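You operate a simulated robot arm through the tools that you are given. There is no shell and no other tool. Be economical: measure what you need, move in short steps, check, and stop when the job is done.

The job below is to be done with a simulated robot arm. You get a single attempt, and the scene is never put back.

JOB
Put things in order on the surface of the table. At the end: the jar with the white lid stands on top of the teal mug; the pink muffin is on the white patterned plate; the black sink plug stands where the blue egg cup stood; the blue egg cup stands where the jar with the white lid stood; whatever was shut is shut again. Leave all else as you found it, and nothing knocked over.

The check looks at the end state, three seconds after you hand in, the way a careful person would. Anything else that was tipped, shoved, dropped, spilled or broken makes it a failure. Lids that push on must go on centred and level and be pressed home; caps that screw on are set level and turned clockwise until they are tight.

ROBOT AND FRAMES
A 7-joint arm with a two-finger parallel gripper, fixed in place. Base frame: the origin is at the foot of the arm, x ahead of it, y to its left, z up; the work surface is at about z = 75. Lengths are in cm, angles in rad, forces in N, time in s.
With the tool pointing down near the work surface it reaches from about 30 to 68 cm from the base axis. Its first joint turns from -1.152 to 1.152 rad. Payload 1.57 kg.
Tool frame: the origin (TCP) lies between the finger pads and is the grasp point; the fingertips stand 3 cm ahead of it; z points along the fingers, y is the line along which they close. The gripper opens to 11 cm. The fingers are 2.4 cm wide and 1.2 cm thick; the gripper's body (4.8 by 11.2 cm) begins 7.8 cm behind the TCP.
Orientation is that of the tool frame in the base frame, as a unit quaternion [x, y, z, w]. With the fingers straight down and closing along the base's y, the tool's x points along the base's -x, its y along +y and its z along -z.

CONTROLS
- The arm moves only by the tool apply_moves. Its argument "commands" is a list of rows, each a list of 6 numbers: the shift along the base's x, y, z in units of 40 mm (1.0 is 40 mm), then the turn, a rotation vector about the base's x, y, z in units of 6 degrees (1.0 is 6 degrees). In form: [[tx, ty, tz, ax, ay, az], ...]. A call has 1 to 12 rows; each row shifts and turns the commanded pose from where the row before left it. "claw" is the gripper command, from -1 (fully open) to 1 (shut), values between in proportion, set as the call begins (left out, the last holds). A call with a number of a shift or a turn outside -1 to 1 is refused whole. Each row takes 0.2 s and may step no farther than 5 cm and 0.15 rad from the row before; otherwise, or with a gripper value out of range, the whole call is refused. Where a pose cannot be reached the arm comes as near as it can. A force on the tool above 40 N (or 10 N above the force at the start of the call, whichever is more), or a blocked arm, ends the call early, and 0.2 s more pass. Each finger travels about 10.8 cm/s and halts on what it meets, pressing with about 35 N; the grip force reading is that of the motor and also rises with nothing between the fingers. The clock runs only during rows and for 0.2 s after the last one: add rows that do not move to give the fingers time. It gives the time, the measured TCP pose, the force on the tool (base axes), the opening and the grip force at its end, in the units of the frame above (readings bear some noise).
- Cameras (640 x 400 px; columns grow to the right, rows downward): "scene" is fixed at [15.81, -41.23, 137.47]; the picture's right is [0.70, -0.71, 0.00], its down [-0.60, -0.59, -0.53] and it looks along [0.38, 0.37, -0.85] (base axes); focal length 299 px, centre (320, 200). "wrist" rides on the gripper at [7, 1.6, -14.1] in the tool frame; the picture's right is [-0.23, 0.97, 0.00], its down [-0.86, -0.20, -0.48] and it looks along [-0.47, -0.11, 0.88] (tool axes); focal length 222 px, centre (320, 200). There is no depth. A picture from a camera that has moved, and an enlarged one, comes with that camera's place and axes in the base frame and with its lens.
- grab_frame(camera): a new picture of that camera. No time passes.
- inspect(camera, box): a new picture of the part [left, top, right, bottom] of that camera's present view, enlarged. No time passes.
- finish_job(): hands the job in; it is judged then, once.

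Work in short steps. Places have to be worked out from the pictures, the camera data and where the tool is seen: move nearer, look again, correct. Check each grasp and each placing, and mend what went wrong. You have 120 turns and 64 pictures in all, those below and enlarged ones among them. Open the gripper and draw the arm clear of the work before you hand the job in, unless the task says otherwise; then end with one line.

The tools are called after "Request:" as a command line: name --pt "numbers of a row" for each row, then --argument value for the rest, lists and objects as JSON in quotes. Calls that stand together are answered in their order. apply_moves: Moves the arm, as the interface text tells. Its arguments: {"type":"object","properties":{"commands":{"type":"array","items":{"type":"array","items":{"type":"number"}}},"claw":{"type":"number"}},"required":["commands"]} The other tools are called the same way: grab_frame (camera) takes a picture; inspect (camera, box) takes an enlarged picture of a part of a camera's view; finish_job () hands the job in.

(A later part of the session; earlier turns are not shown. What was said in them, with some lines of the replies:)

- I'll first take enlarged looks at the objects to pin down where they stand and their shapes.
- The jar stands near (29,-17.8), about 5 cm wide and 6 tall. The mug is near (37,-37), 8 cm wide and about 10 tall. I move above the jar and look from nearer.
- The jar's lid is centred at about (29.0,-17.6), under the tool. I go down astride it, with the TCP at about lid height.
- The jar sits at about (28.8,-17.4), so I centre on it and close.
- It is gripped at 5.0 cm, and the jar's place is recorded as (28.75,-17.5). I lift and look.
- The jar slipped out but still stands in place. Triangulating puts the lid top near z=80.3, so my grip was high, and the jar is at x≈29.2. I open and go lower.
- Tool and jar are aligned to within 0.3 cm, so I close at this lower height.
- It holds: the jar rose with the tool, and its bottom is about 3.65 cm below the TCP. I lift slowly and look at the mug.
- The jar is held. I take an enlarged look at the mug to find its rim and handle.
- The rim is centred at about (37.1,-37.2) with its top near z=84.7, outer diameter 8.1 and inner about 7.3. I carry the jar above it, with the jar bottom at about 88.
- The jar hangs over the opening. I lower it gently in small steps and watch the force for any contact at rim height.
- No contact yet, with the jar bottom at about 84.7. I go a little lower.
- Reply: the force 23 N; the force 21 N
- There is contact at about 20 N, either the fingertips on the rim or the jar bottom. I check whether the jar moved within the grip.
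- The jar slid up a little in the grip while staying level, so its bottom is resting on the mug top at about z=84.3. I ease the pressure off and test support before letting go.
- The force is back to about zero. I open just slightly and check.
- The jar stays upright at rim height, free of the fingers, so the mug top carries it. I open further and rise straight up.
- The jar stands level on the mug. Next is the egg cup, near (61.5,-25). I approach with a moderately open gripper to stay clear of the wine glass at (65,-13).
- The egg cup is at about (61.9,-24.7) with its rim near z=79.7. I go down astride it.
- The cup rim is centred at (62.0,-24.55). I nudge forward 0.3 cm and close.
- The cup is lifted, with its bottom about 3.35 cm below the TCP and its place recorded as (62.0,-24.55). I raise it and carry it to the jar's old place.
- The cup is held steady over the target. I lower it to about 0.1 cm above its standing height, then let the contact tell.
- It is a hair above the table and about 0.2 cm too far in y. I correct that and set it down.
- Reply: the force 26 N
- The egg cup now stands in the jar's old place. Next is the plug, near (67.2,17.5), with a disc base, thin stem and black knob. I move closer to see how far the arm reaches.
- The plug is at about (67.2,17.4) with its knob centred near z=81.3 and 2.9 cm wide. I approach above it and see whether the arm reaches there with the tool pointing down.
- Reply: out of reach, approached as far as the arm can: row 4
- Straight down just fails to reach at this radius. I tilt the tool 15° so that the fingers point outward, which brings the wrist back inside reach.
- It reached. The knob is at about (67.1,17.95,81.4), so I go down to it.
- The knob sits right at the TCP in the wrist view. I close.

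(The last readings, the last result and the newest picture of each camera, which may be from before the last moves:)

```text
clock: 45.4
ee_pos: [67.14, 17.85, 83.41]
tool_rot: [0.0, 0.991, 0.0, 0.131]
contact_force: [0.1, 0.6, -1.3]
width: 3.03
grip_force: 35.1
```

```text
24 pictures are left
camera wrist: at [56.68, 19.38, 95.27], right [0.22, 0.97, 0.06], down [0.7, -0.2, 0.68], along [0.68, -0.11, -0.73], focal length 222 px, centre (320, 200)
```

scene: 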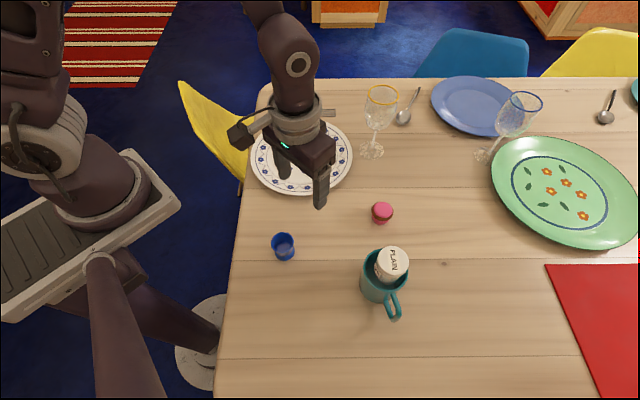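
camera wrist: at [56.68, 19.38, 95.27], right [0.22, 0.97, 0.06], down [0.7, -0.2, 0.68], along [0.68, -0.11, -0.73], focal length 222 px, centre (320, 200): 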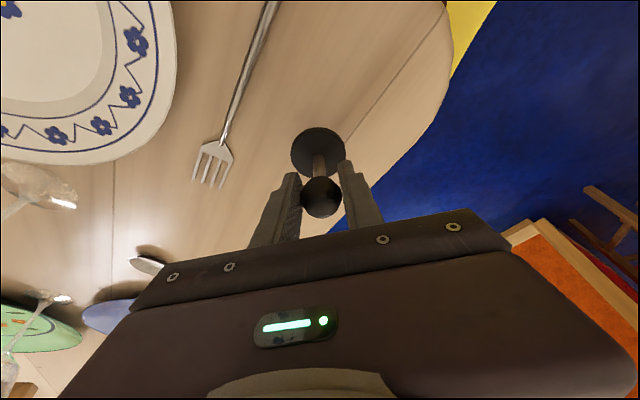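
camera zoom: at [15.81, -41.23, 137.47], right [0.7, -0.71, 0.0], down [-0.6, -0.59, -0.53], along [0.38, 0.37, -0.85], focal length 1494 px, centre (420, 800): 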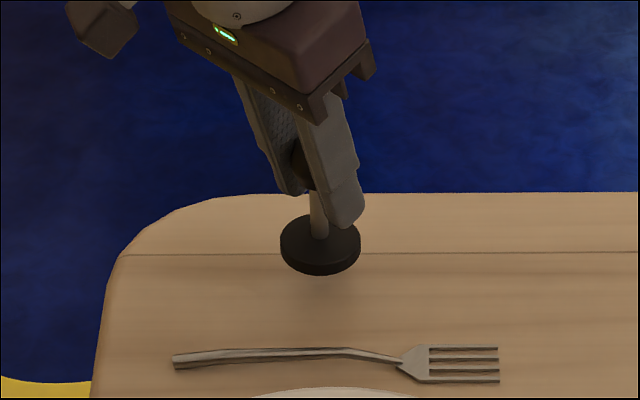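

The plug is lifted and upright, and its standing TCP height is about 81.2. I carry it around the wine glass on the near side (x≈50) and then in to the egg cup's old place.

Request:
apply_moves --pt "0 0 0.7 0 0 0" --pt "0 0 0.8 0 0 0" --pt "0 0 0.8 0 0 0" --pt "-0.85 -0.7 0 0 0 0" --pt "-0.85 -0.7 0 0 0 0" --pt "-0.85 -0.7 0 0 0 0" --pt "-0.85 -0.7 0 0 0 0" --pt "-0.85 -0.7 0 0 0 0" --pt "0 0 0 0 0 0"

Request:
apply_moves --pt "0 -0.88 0 0 0 0" --pt "0 -0.88 0 0 0 0" --pt "0 -0.88 0 0 0 0" --pt "0 -0.88 0 0 0 0" --pt "0 -0.88 0 0 0 0" --pt "0 -0.88 0 0 0 0" --pt "0 -0.88 0 0 0 0" --pt "0 -0.93 0 0 0 0" --pt "0.7 0 0 0 0 0" --pt "0 0 0 0 0 0"

Request:
grab_frame --camera "scene"

```text
clock: 47.4
ee_pos: [49.72, 3.96, 92.56]
tool_rot: [0.0, 0.991, 0.001, 0.131]
contact_force: [0.6, -0.6, -0.8]
width: 3.05
grip_force: 34.9
```

```text
clock: 49.6
ee_pos: [52.45, -24.51, 92.51]
tool_rot: [0.0, 0.991, 0.0, 0.131]
contact_force: [-0.2, 0.4, -0.6]
width: 3.04
grip_force: 35.6
```

```text
23 pictures are left
```

scene: 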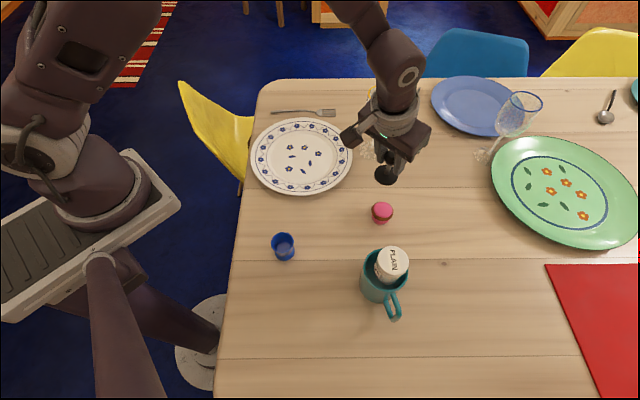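

All is still in order. I move to (62.05,-24.55) and lower to just above the table.

Request:
apply_moves --pt "0.8 0 0 0 0 0" --pt "0.8 0 0 0 0 0" --pt "0.8 -0.01 0 0 0 0" --pt "0 0 -0.8 0 0 0" --pt "0 0 -0.8 0 0 0" --pt "0 0 -0.6 0 0 0" --pt "0 0 -0.4 0 0 0" --pt "0 0 -0.1 0 0 0" --pt "0 0 0 0 0 0"

Request:
inspect --camera "scene" --box '[350, 100, 470, 220]'

Request:
grab_frame --camera "wrist"

```text
clock: 51.6
ee_pos: [62.4, -24.32, 81.76]
tool_rot: [0.0, 0.991, 0.0, 0.131]
contact_force: [-0.2, -0.3, -1.1]
width: 3.03
grip_force: 35.0
```

```text
3.33 times, centred on (410, 160) of scene
camera zoom: at [15.81, -41.23, 137.47], right [0.7, -0.71, 0.0], down [-0.6, -0.59, -0.53], along [0.38, 0.37, -0.85], focal length 996 px, centre (20, 333)
```

zoom: 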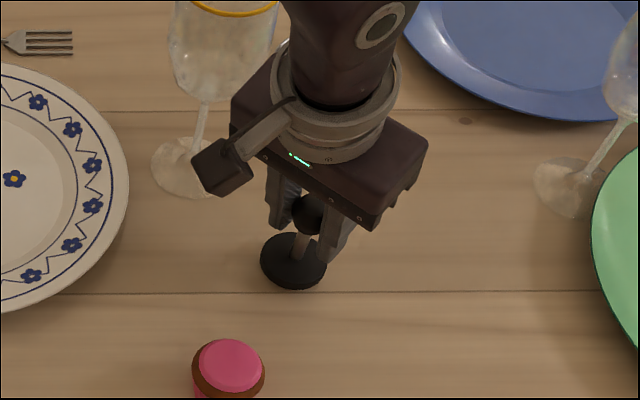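

```text
21 pictures are left
camera wrist: at [52.03, -22.9, 93.65], right [0.22, 0.97, 0.06], down [0.7, -0.2, 0.68], along [0.68, -0.11, -0.73], focal length 222 px, centre (320, 200)
```

wrist: 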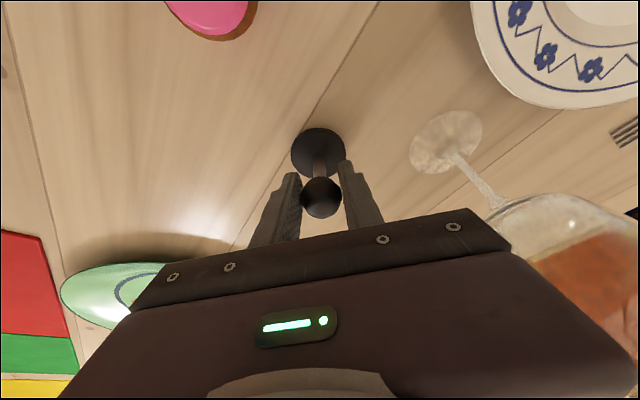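

The plug hovers 0.5 cm above the spot, slightly forward. I correct by (-0.3,-0.15) and lower to contact.

Request:
apply_moves --pt "-0.07 -0.04 0 0 0 0" --pt "0 0 -0.06 0 0 0" --pt "0 0 -0.04 0 0 0" --pt "0 0 0 0 0 0"

Request:
apply_moves --pt "0 0 -0.03 0 0 0" --pt "0 0 0 0 0 0"

```text
clock: 52.6
ee_pos: [62.2, -24.45, 81.39]
tool_rot: [-0.001, 0.991, 0.0, 0.13]
contact_force: [0.0, -0.5, -0.2]
width: 3.05
grip_force: 35.3
```

```text
clock: 53.2
ee_pos: [62.33, -24.34, 81.35]
tool_rot: [0.0, 0.991, 0.0, 0.131]
contact_force: [-1.0, 0.2, 1.4]
width: 3.03
grip_force: 34.8
```

The force has just turned positive at the expected height. I press a touch lower to be sure, then open.

Request:
apply_moves --pt "-0.03 -0.02 -0.02 0 0 0" --pt "0 0 0 0 0 0"

Request:
apply_moves --pt "0 0 0 0 0 0" --pt "0 0 0 0 0 0" --pt "0 0 0 0 0 0" --claw -0.2

Request:
apply_moves --pt "0 0 0.4 0 0 0" --pt "0 0 0.6 0 0 0" --pt "0 0 0.8 0 0 0" --pt "0 0 0.8 0 0 0" --pt "-0.9 0 0.2 0 0.8 0" --pt "-0.9 0 0.2 0 0.8 0" --pt "-0.9 0 0.2 0 0.9 0" --pt "0 0 0 0 0 0"

Request:
grab_frame --camera "scene"

Request:
grab_frame --camera "wrist"

```text
clock: 53.8
ee_pos: [62.29, -24.48, 81.32]
tool_rot: [0.0, 0.991, 0.0, 0.133]
contact_force: [1.8, 5.9, 16.4]
width: 3.03
grip_force: 35.1
```

```text
clock: 54.6
ee_pos: [62.06, -24.5, 81.01]
tool_rot: [0.0, 0.991, 0.001, 0.13]
contact_force: [0.5, -0.4, 0.0]
width: 6.61
grip_force: 0.1
```

```text
clock: 56.4
ee_pos: [51.22, -24.72, 93.99]
tool_rot: [0.001, 1.0, 0.0, -0.001]
contact_force: [-0.2, -0.1, 0.4]
width: 6.59
grip_force: 0.1
```

```text
20 pictures are left
```

scene: 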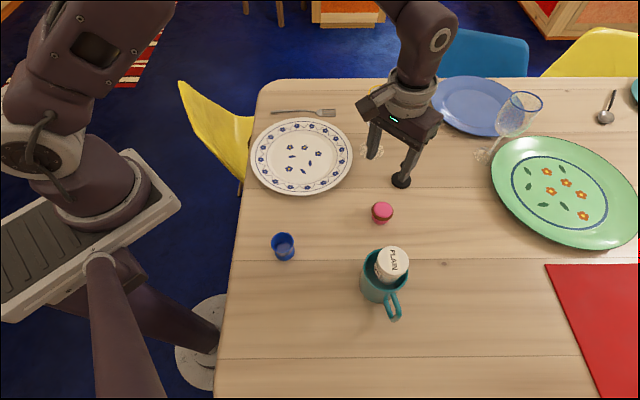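

```text
19 pictures are left
camera wrist: at [44.32, -23.24, 108.15], right [0.23, 0.97, 0.0], down [0.86, -0.2, 0.48], along [0.46, -0.11, -0.88], focal length 222 px, centre (320, 200)
```

wrist: 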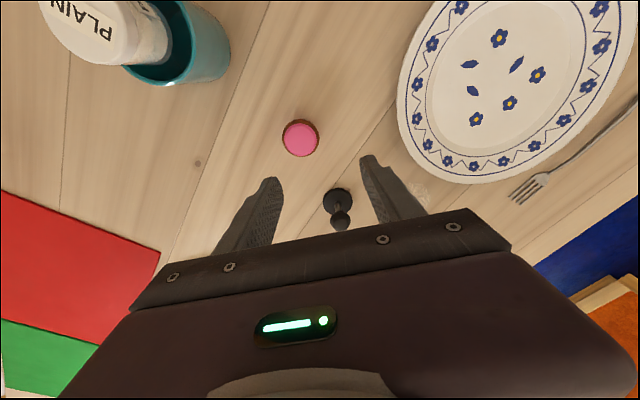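

The plug stands where the egg cup was. The muffin is at about (50.0,-27.5) with its top near z=78.7, so I go over it and down.

Request:
apply_moves --pt "-0.3 -0.68 -0.6 0 0 0" --pt "0 0 -0.9 0 0 0" --pt "0 0 -0.9 0 0 0" --pt "0 0 -0.8 0 0 0" --pt "0 0 -0.4 0 0 0" --pt "0 0 -0.25 0 0 0" --pt "0 0 0 0 0 0" --claw -0.45

Request:
grab_frame --camera "wrist"

```text
clock: 58.0
ee_pos: [50.24, -27.31, 78.55]
tool_rot: [0.0, 1.0, 0.001, 0.0]
contact_force: [-0.3, -0.2, 0.2]
width: 7.97
grip_force: 0.0
```

```text
18 pictures are left
camera wrist: at [43.23, -25.83, 92.76], right [0.23, 0.97, 0.0], down [0.86, -0.2, 0.48], along [0.47, -0.11, -0.88], focal length 222 px, centre (320, 200)
```

wrist: 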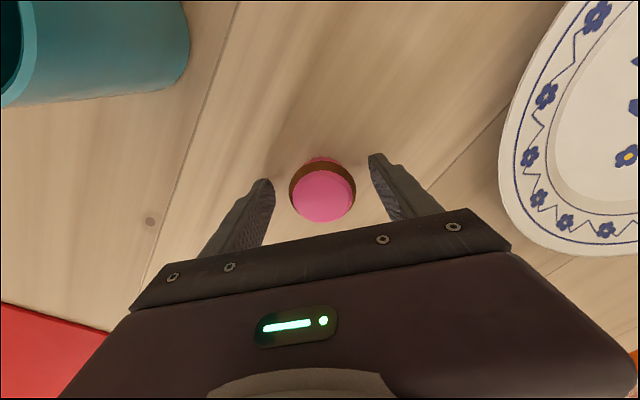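

The muffin is centred between the fingers. I lower 0.2 cm more, close and test-lift.

Request:
apply_moves --pt "-0.02 0 -0.05 0 0 0" --pt "0 0 0 0 0 0"

Request:
apply_moves --pt "0 0 0 0 0 0" --pt "0 0 0 0 0 0" --pt "0 0 0 0 0 0" --claw 1

Request:
apply_moves --pt "0 0 0.15 0 0 0" --pt "0 0 0.15 0 0 0" --pt "0 0 0.3 0 0 0" --pt "0 0 0.4 0 0 0" --pt "0 0 0 0 0 0"

Request:
grab_frame --camera "wrist"

```text
clock: 58.6
ee_pos: [50.08, -27.4, 78.42]
tool_rot: [0.0, 1.0, 0.0, 0.0]
contact_force: [-0.5, 0.4, -0.3]
width: 8.0
grip_force: 0.1
```

```text
clock: 59.4
ee_pos: [50.03, -27.38, 78.39]
tool_rot: [0.0, 1.0, 0.0, 0.0]
contact_force: [-0.6, -0.2, 0.0]
width: 4.82
grip_force: 35.3
```

```text
clock: 60.6
ee_pos: [50.0, -27.33, 82.15]
tool_rot: [0.0, 1.0, 0.0, 0.001]
contact_force: [0.4, 0.9, -1.1]
width: 4.82
grip_force: 34.9
```

```text
17 pictures are left
camera wrist: at [43.0, -25.87, 96.5], right [0.23, 0.97, 0.0], down [0.86, -0.2, 0.48], along [0.47, -0.11, -0.88], focal length 222 px, centre (320, 200)
```

wrist: 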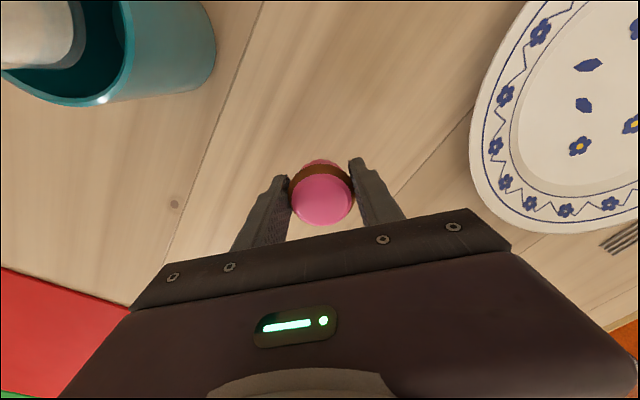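

The muffin is held. The plate centre is at about (50,-1.3), so I lift and carry it there.

Request:
apply_moves --pt "0 0 0.7 0 0 0" --pt "0 0.4 0.7 0 0 0" --pt "0 0.7 0 0 0 0" --pt "0 0.8 0 0 0 0" --pt "0 0.8 0 0 0 0" --pt "0 0.8 0 0 0 0" --pt "0 0.8 0 0 0 0" --pt "0 0.8 0 0 0 0" --pt "0 0.8 0 0 0 0" --pt "0 0.6 -0.4 0 0 0" --pt "0 0 -0.4 0 0 0" --pt "0 0 0 0 0 0"

Request:
grab_frame --camera "wrist"

Request:
inspect --camera "scene" --box '[240, 80, 400, 210]'

```text
clock: 63.2
ee_pos: [50.08, -1.64, 84.67]
tool_rot: [-0.001, 1.0, 0.0, 0.001]
contact_force: [0.7, -0.7, -0.3]
width: 4.79
grip_force: 34.8
```

```text
16 pictures are left
camera wrist: at [43.1, -0.11, 98.91], right [0.23, 0.97, 0.0], down [0.86, -0.2, 0.48], along [0.47, -0.11, -0.88], focal length 222 px, centre (320, 200)
```

wrist: 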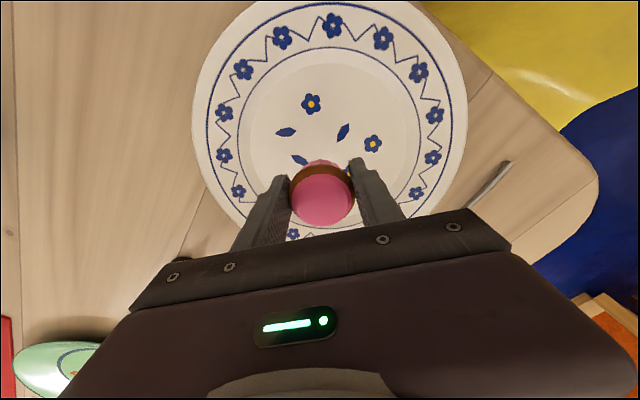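

```text
3.08 times, centred on (320, 145) of scene
camera zoom: at [15.81, -41.23, 137.47], right [0.7, -0.71, 0.0], down [-0.6, -0.59, -0.53], along [0.38, 0.37, -0.85], focal length 920 px, centre (320, 369)
```

zoom: 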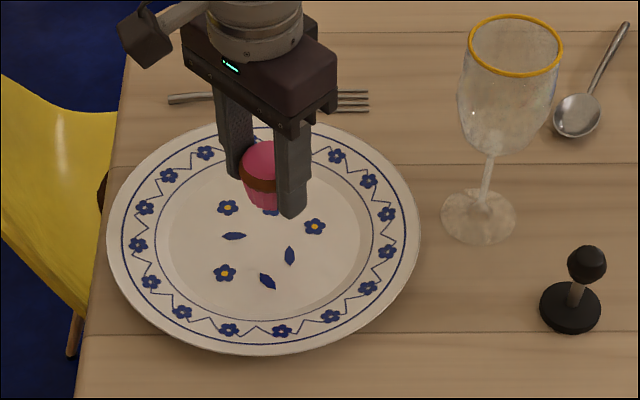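

I shift 1.5 cm toward the middle of the plate and lower until it touches.

Request:
apply_moves --pt "-0.37 0 -0.2 0 0 0" --pt "0 0 -0.5 0 0 0" --pt "0 0 -0.35 0 0 0" --pt "0 0 -0.1 0 0 0" --pt "0 0 -0.05 0 0 0" --pt "0 0 0 0 0 0"

Request:
apply_moves --pt "0 0 -0.05 0 0 0" --pt "0 0 0 0 0 0"

```text
clock: 64.6
ee_pos: [48.56, -1.34, 79.94]
tool_rot: [0.0, 1.0, 0.0, -0.001]
contact_force: [-1.0, -0.7, -0.3]
width: 4.79
grip_force: 34.8
```

```text
clock: 65.2
ee_pos: [48.59, -1.47, 79.86]
tool_rot: [0.0, 1.0, 0.0, 0.0]
contact_force: [-0.1, -0.4, -1.0]
width: 4.8
grip_force: 34.6
```

No contact yet, so I continue in 0.15 cm steps.

Request:
apply_moves --pt "0 0 -0.04 0 0 0" --pt "0 0 0 0 0 0"

Request:
apply_moves --pt "0 0 -0.04 0 0 0" --pt "0 0 0 0 0 0"

```text
clock: 65.8
ee_pos: [48.5, -1.49, 79.54]
tool_rot: [0.0, 1.0, 0.0, 0.001]
contact_force: [-0.9, 0.5, 0.1]
width: 4.81
grip_force: 34.9
```

```text
clock: 66.4
ee_pos: [48.45, -1.44, 79.36]
tool_rot: [0.0, 1.0, 0.0, 0.0]
contact_force: [-0.3, 0.3, -0.2]
width: 4.81
grip_force: 35.2
```

Request:
apply_moves --pt "0 0 -0.04 0 0 0" --pt "0 0 0 0 0 0"

Request:
inspect --camera "scene" --box '[250, 100, 350, 200]'

```text
clock: 67.0
ee_pos: [48.55, -1.45, 79.26]
tool_rot: [0.0, 1.0, 0.0, 0.0]
contact_force: [0.0, 0.1, -0.2]
width: 4.8
grip_force: 35.4
```

```text
4.00 times, centred on (300, 150) of scene
camera zoom: at [15.81, -41.23, 137.47], right [0.7, -0.71, 0.0], down [-0.6, -0.59, -0.53], along [0.38, 0.37, -0.85], focal length 1196 px, centre (400, 400)
```

zoom: 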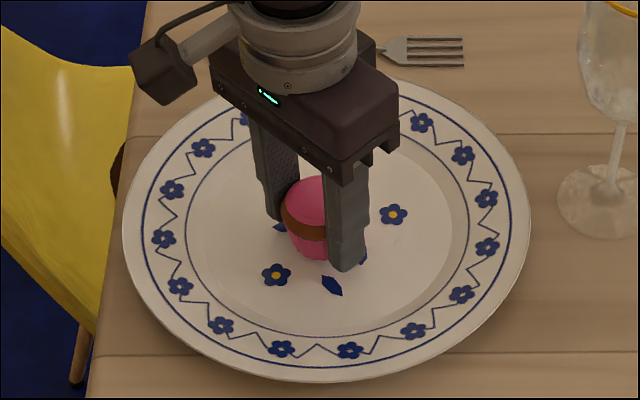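

The muffin is at the middle of the plate, hovering very slightly, so I keep lowering in small steps.

Request:
apply_moves --pt "0 0 -0.04 0 0 0" --pt "0 0 0 0 0 0"

Request:
apply_moves --pt "0 0 -0.04 0 0 0" --pt "0 0 0 0 0 0"

```text
clock: 67.6
ee_pos: [48.24, -1.35, 79.15]
tool_rot: [0.0, 1.0, 0.0, 0.0]
contact_force: [0.7, -0.4, -1.1]
width: 4.79
grip_force: 35.1
```

```text
clock: 68.2
ee_pos: [48.42, -1.44, 78.9]
tool_rot: [0.0, 1.0, 0.0, 0.0]
contact_force: [-0.1, 0.5, -0.4]
width: 4.79
grip_force: 34.5
```

Still no contact. A couple more fine steps.

Request:
apply_moves --pt "0 0 -0.03 0 0 0" --pt "0 0 0 0 0 0"

Request:
apply_moves --pt "0 0 -0.02 0 0 0" --pt "0 0 0 0 0 0"

```text
clock: 68.8
ee_pos: [48.54, -1.41, 78.82]
tool_rot: [-0.001, 1.0, 0.0, 0.001]
contact_force: [-1.6, 2.8, 27.5]
width: 4.79
grip_force: 34.7
```

```text
clock: 69.4
ee_pos: [48.49, -1.51, 78.84]
tool_rot: [0.0, 1.0, -0.001, 0.001]
contact_force: [1.7, 5.0, 27.8]
width: 4.8
grip_force: 35.5
```

It is in firm contact with the plate. I ease off a hair, release and rise straight up.

Request:
apply_moves --pt "0 0 0.03 0 0 0" --pt "0 0 0 0 0 0"

Request:
apply_moves --pt "0 0 0 0 0 0" --pt "0 0 0 0 0 0" --pt "0 0 0 0 0 0" --claw -0.35

Request:
apply_moves --pt "0 0 0.4 0 0 0" --pt "0 0 0.8 0 0 0" --pt "0 0 0.9 0 0 0" --pt "0 0 0.9 0 0 0" --pt "0 0 0.9 0 0 0" --pt "0 0 0.9 0 0 0" --pt "-0.9 0.3 0.3 0 0 0" --pt "-0.9 0.3 0.3 0 0 0" --pt "-0.5 0.3 0.3 0 0 0" --pt "0 0 0 0 0 0"

Request:
grab_frame --camera "scene"

Request:
grab_frame --camera "wrist"

```text
clock: 70.0
ee_pos: [48.3, -1.47, 78.76]
tool_rot: [0.001, 1.0, 0.0, 0.0]
contact_force: [0.7, -0.2, 3.2]
width: 4.76
grip_force: 35.1
```

```text
clock: 70.8
ee_pos: [48.38, -1.59, 78.8]
tool_rot: [-0.001, 1.0, 0.001, 0.0]
contact_force: [0.7, 0.6, -0.1]
width: 7.41
grip_force: 0.1
```

```text
clock: 73.0
ee_pos: [39.4, 2.37, 101.68]
tool_rot: [0.0, 1.0, 0.0, 0.0]
contact_force: [0.4, 0.2, -0.7]
width: 7.41
grip_force: 0.0
```

```text
13 pictures are left
```

scene: 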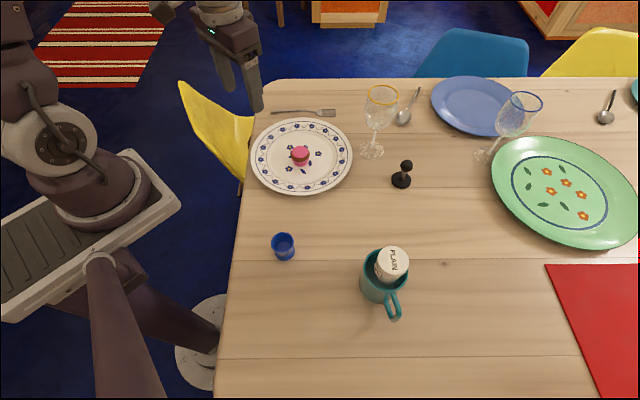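

```text
12 pictures are left
camera wrist: at [32.43, 3.87, 115.88], right [0.23, 0.97, 0.0], down [0.86, -0.2, 0.48], along [0.47, -0.11, -0.88], focal length 222 px, centre (320, 200)
```

wrist: 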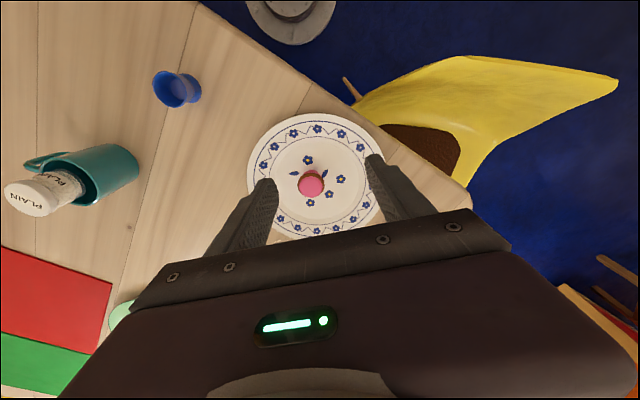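

All four things look placed. I take a final close check of the jar on the mug and of the egg cup and plug.

Request:
inspect --camera "scene" --box '[250, 140, 450, 340]'

Request:
inspect --camera "wrist" --box '[0, 60, 220, 230]'

```text
2.00 times, centred on (350, 240) of scene
camera zoom: at [15.81, -41.23, 137.47], right [0.7, -0.71, 0.0], down [-0.6, -0.59, -0.53], along [0.38, 0.37, -0.85], focal length 598 px, centre (260, 120)
```

zoom: 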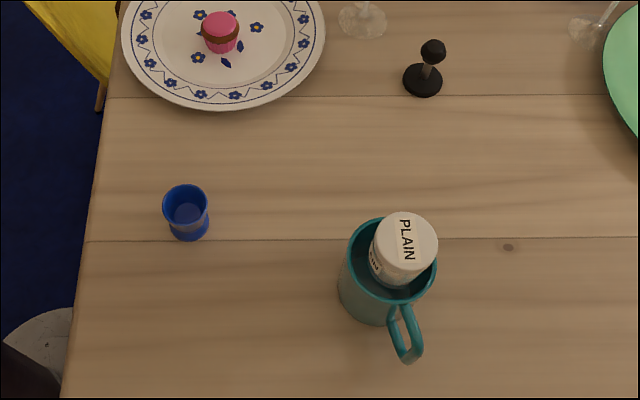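

```text
2.35 times, centred on (110, 145) of wrist
camera zoom: at [32.43, 3.87, 115.88], right [0.23, 0.97, 0.0], down [0.86, -0.2, 0.48], along [0.47, -0.11, -0.88], focal length 523 px, centre (814, 329)
```

zoom: 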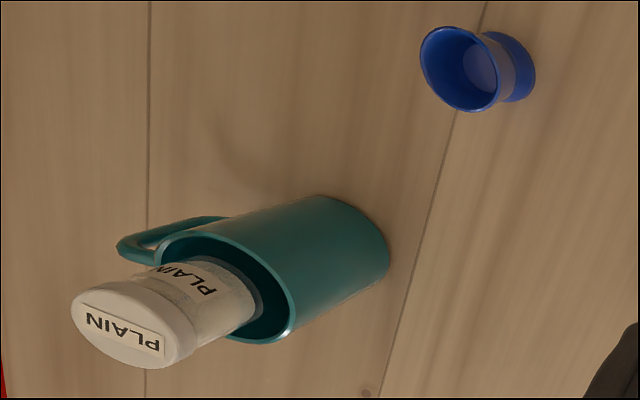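

The jar is upright on the mug with its lid on, and everything else stands as asked. I open the gripper fully and hand in.

Request:
apply_moves --pt "0 0 0.2 0 0 0" --pt "0 0 0 0 0 0" --pt "0 0 0 0 0 0" --claw -1

Request:
finish_job

```text
clock: 73.8
ee_pos: [39.28, 2.36, 102.42]
tool_rot: [0.0, 1.0, 0.0, 0.001]
contact_force: [-0.1, 0.0, -0.2]
width: 10.99
grip_force: 0.0
```

```text
The job is handed in.
```

I handed the job in with the jar (lid still on) standing on the mug, the muffin on the plate, and the plug and egg cup in their new places; the last pictures showed nothing knocked over.
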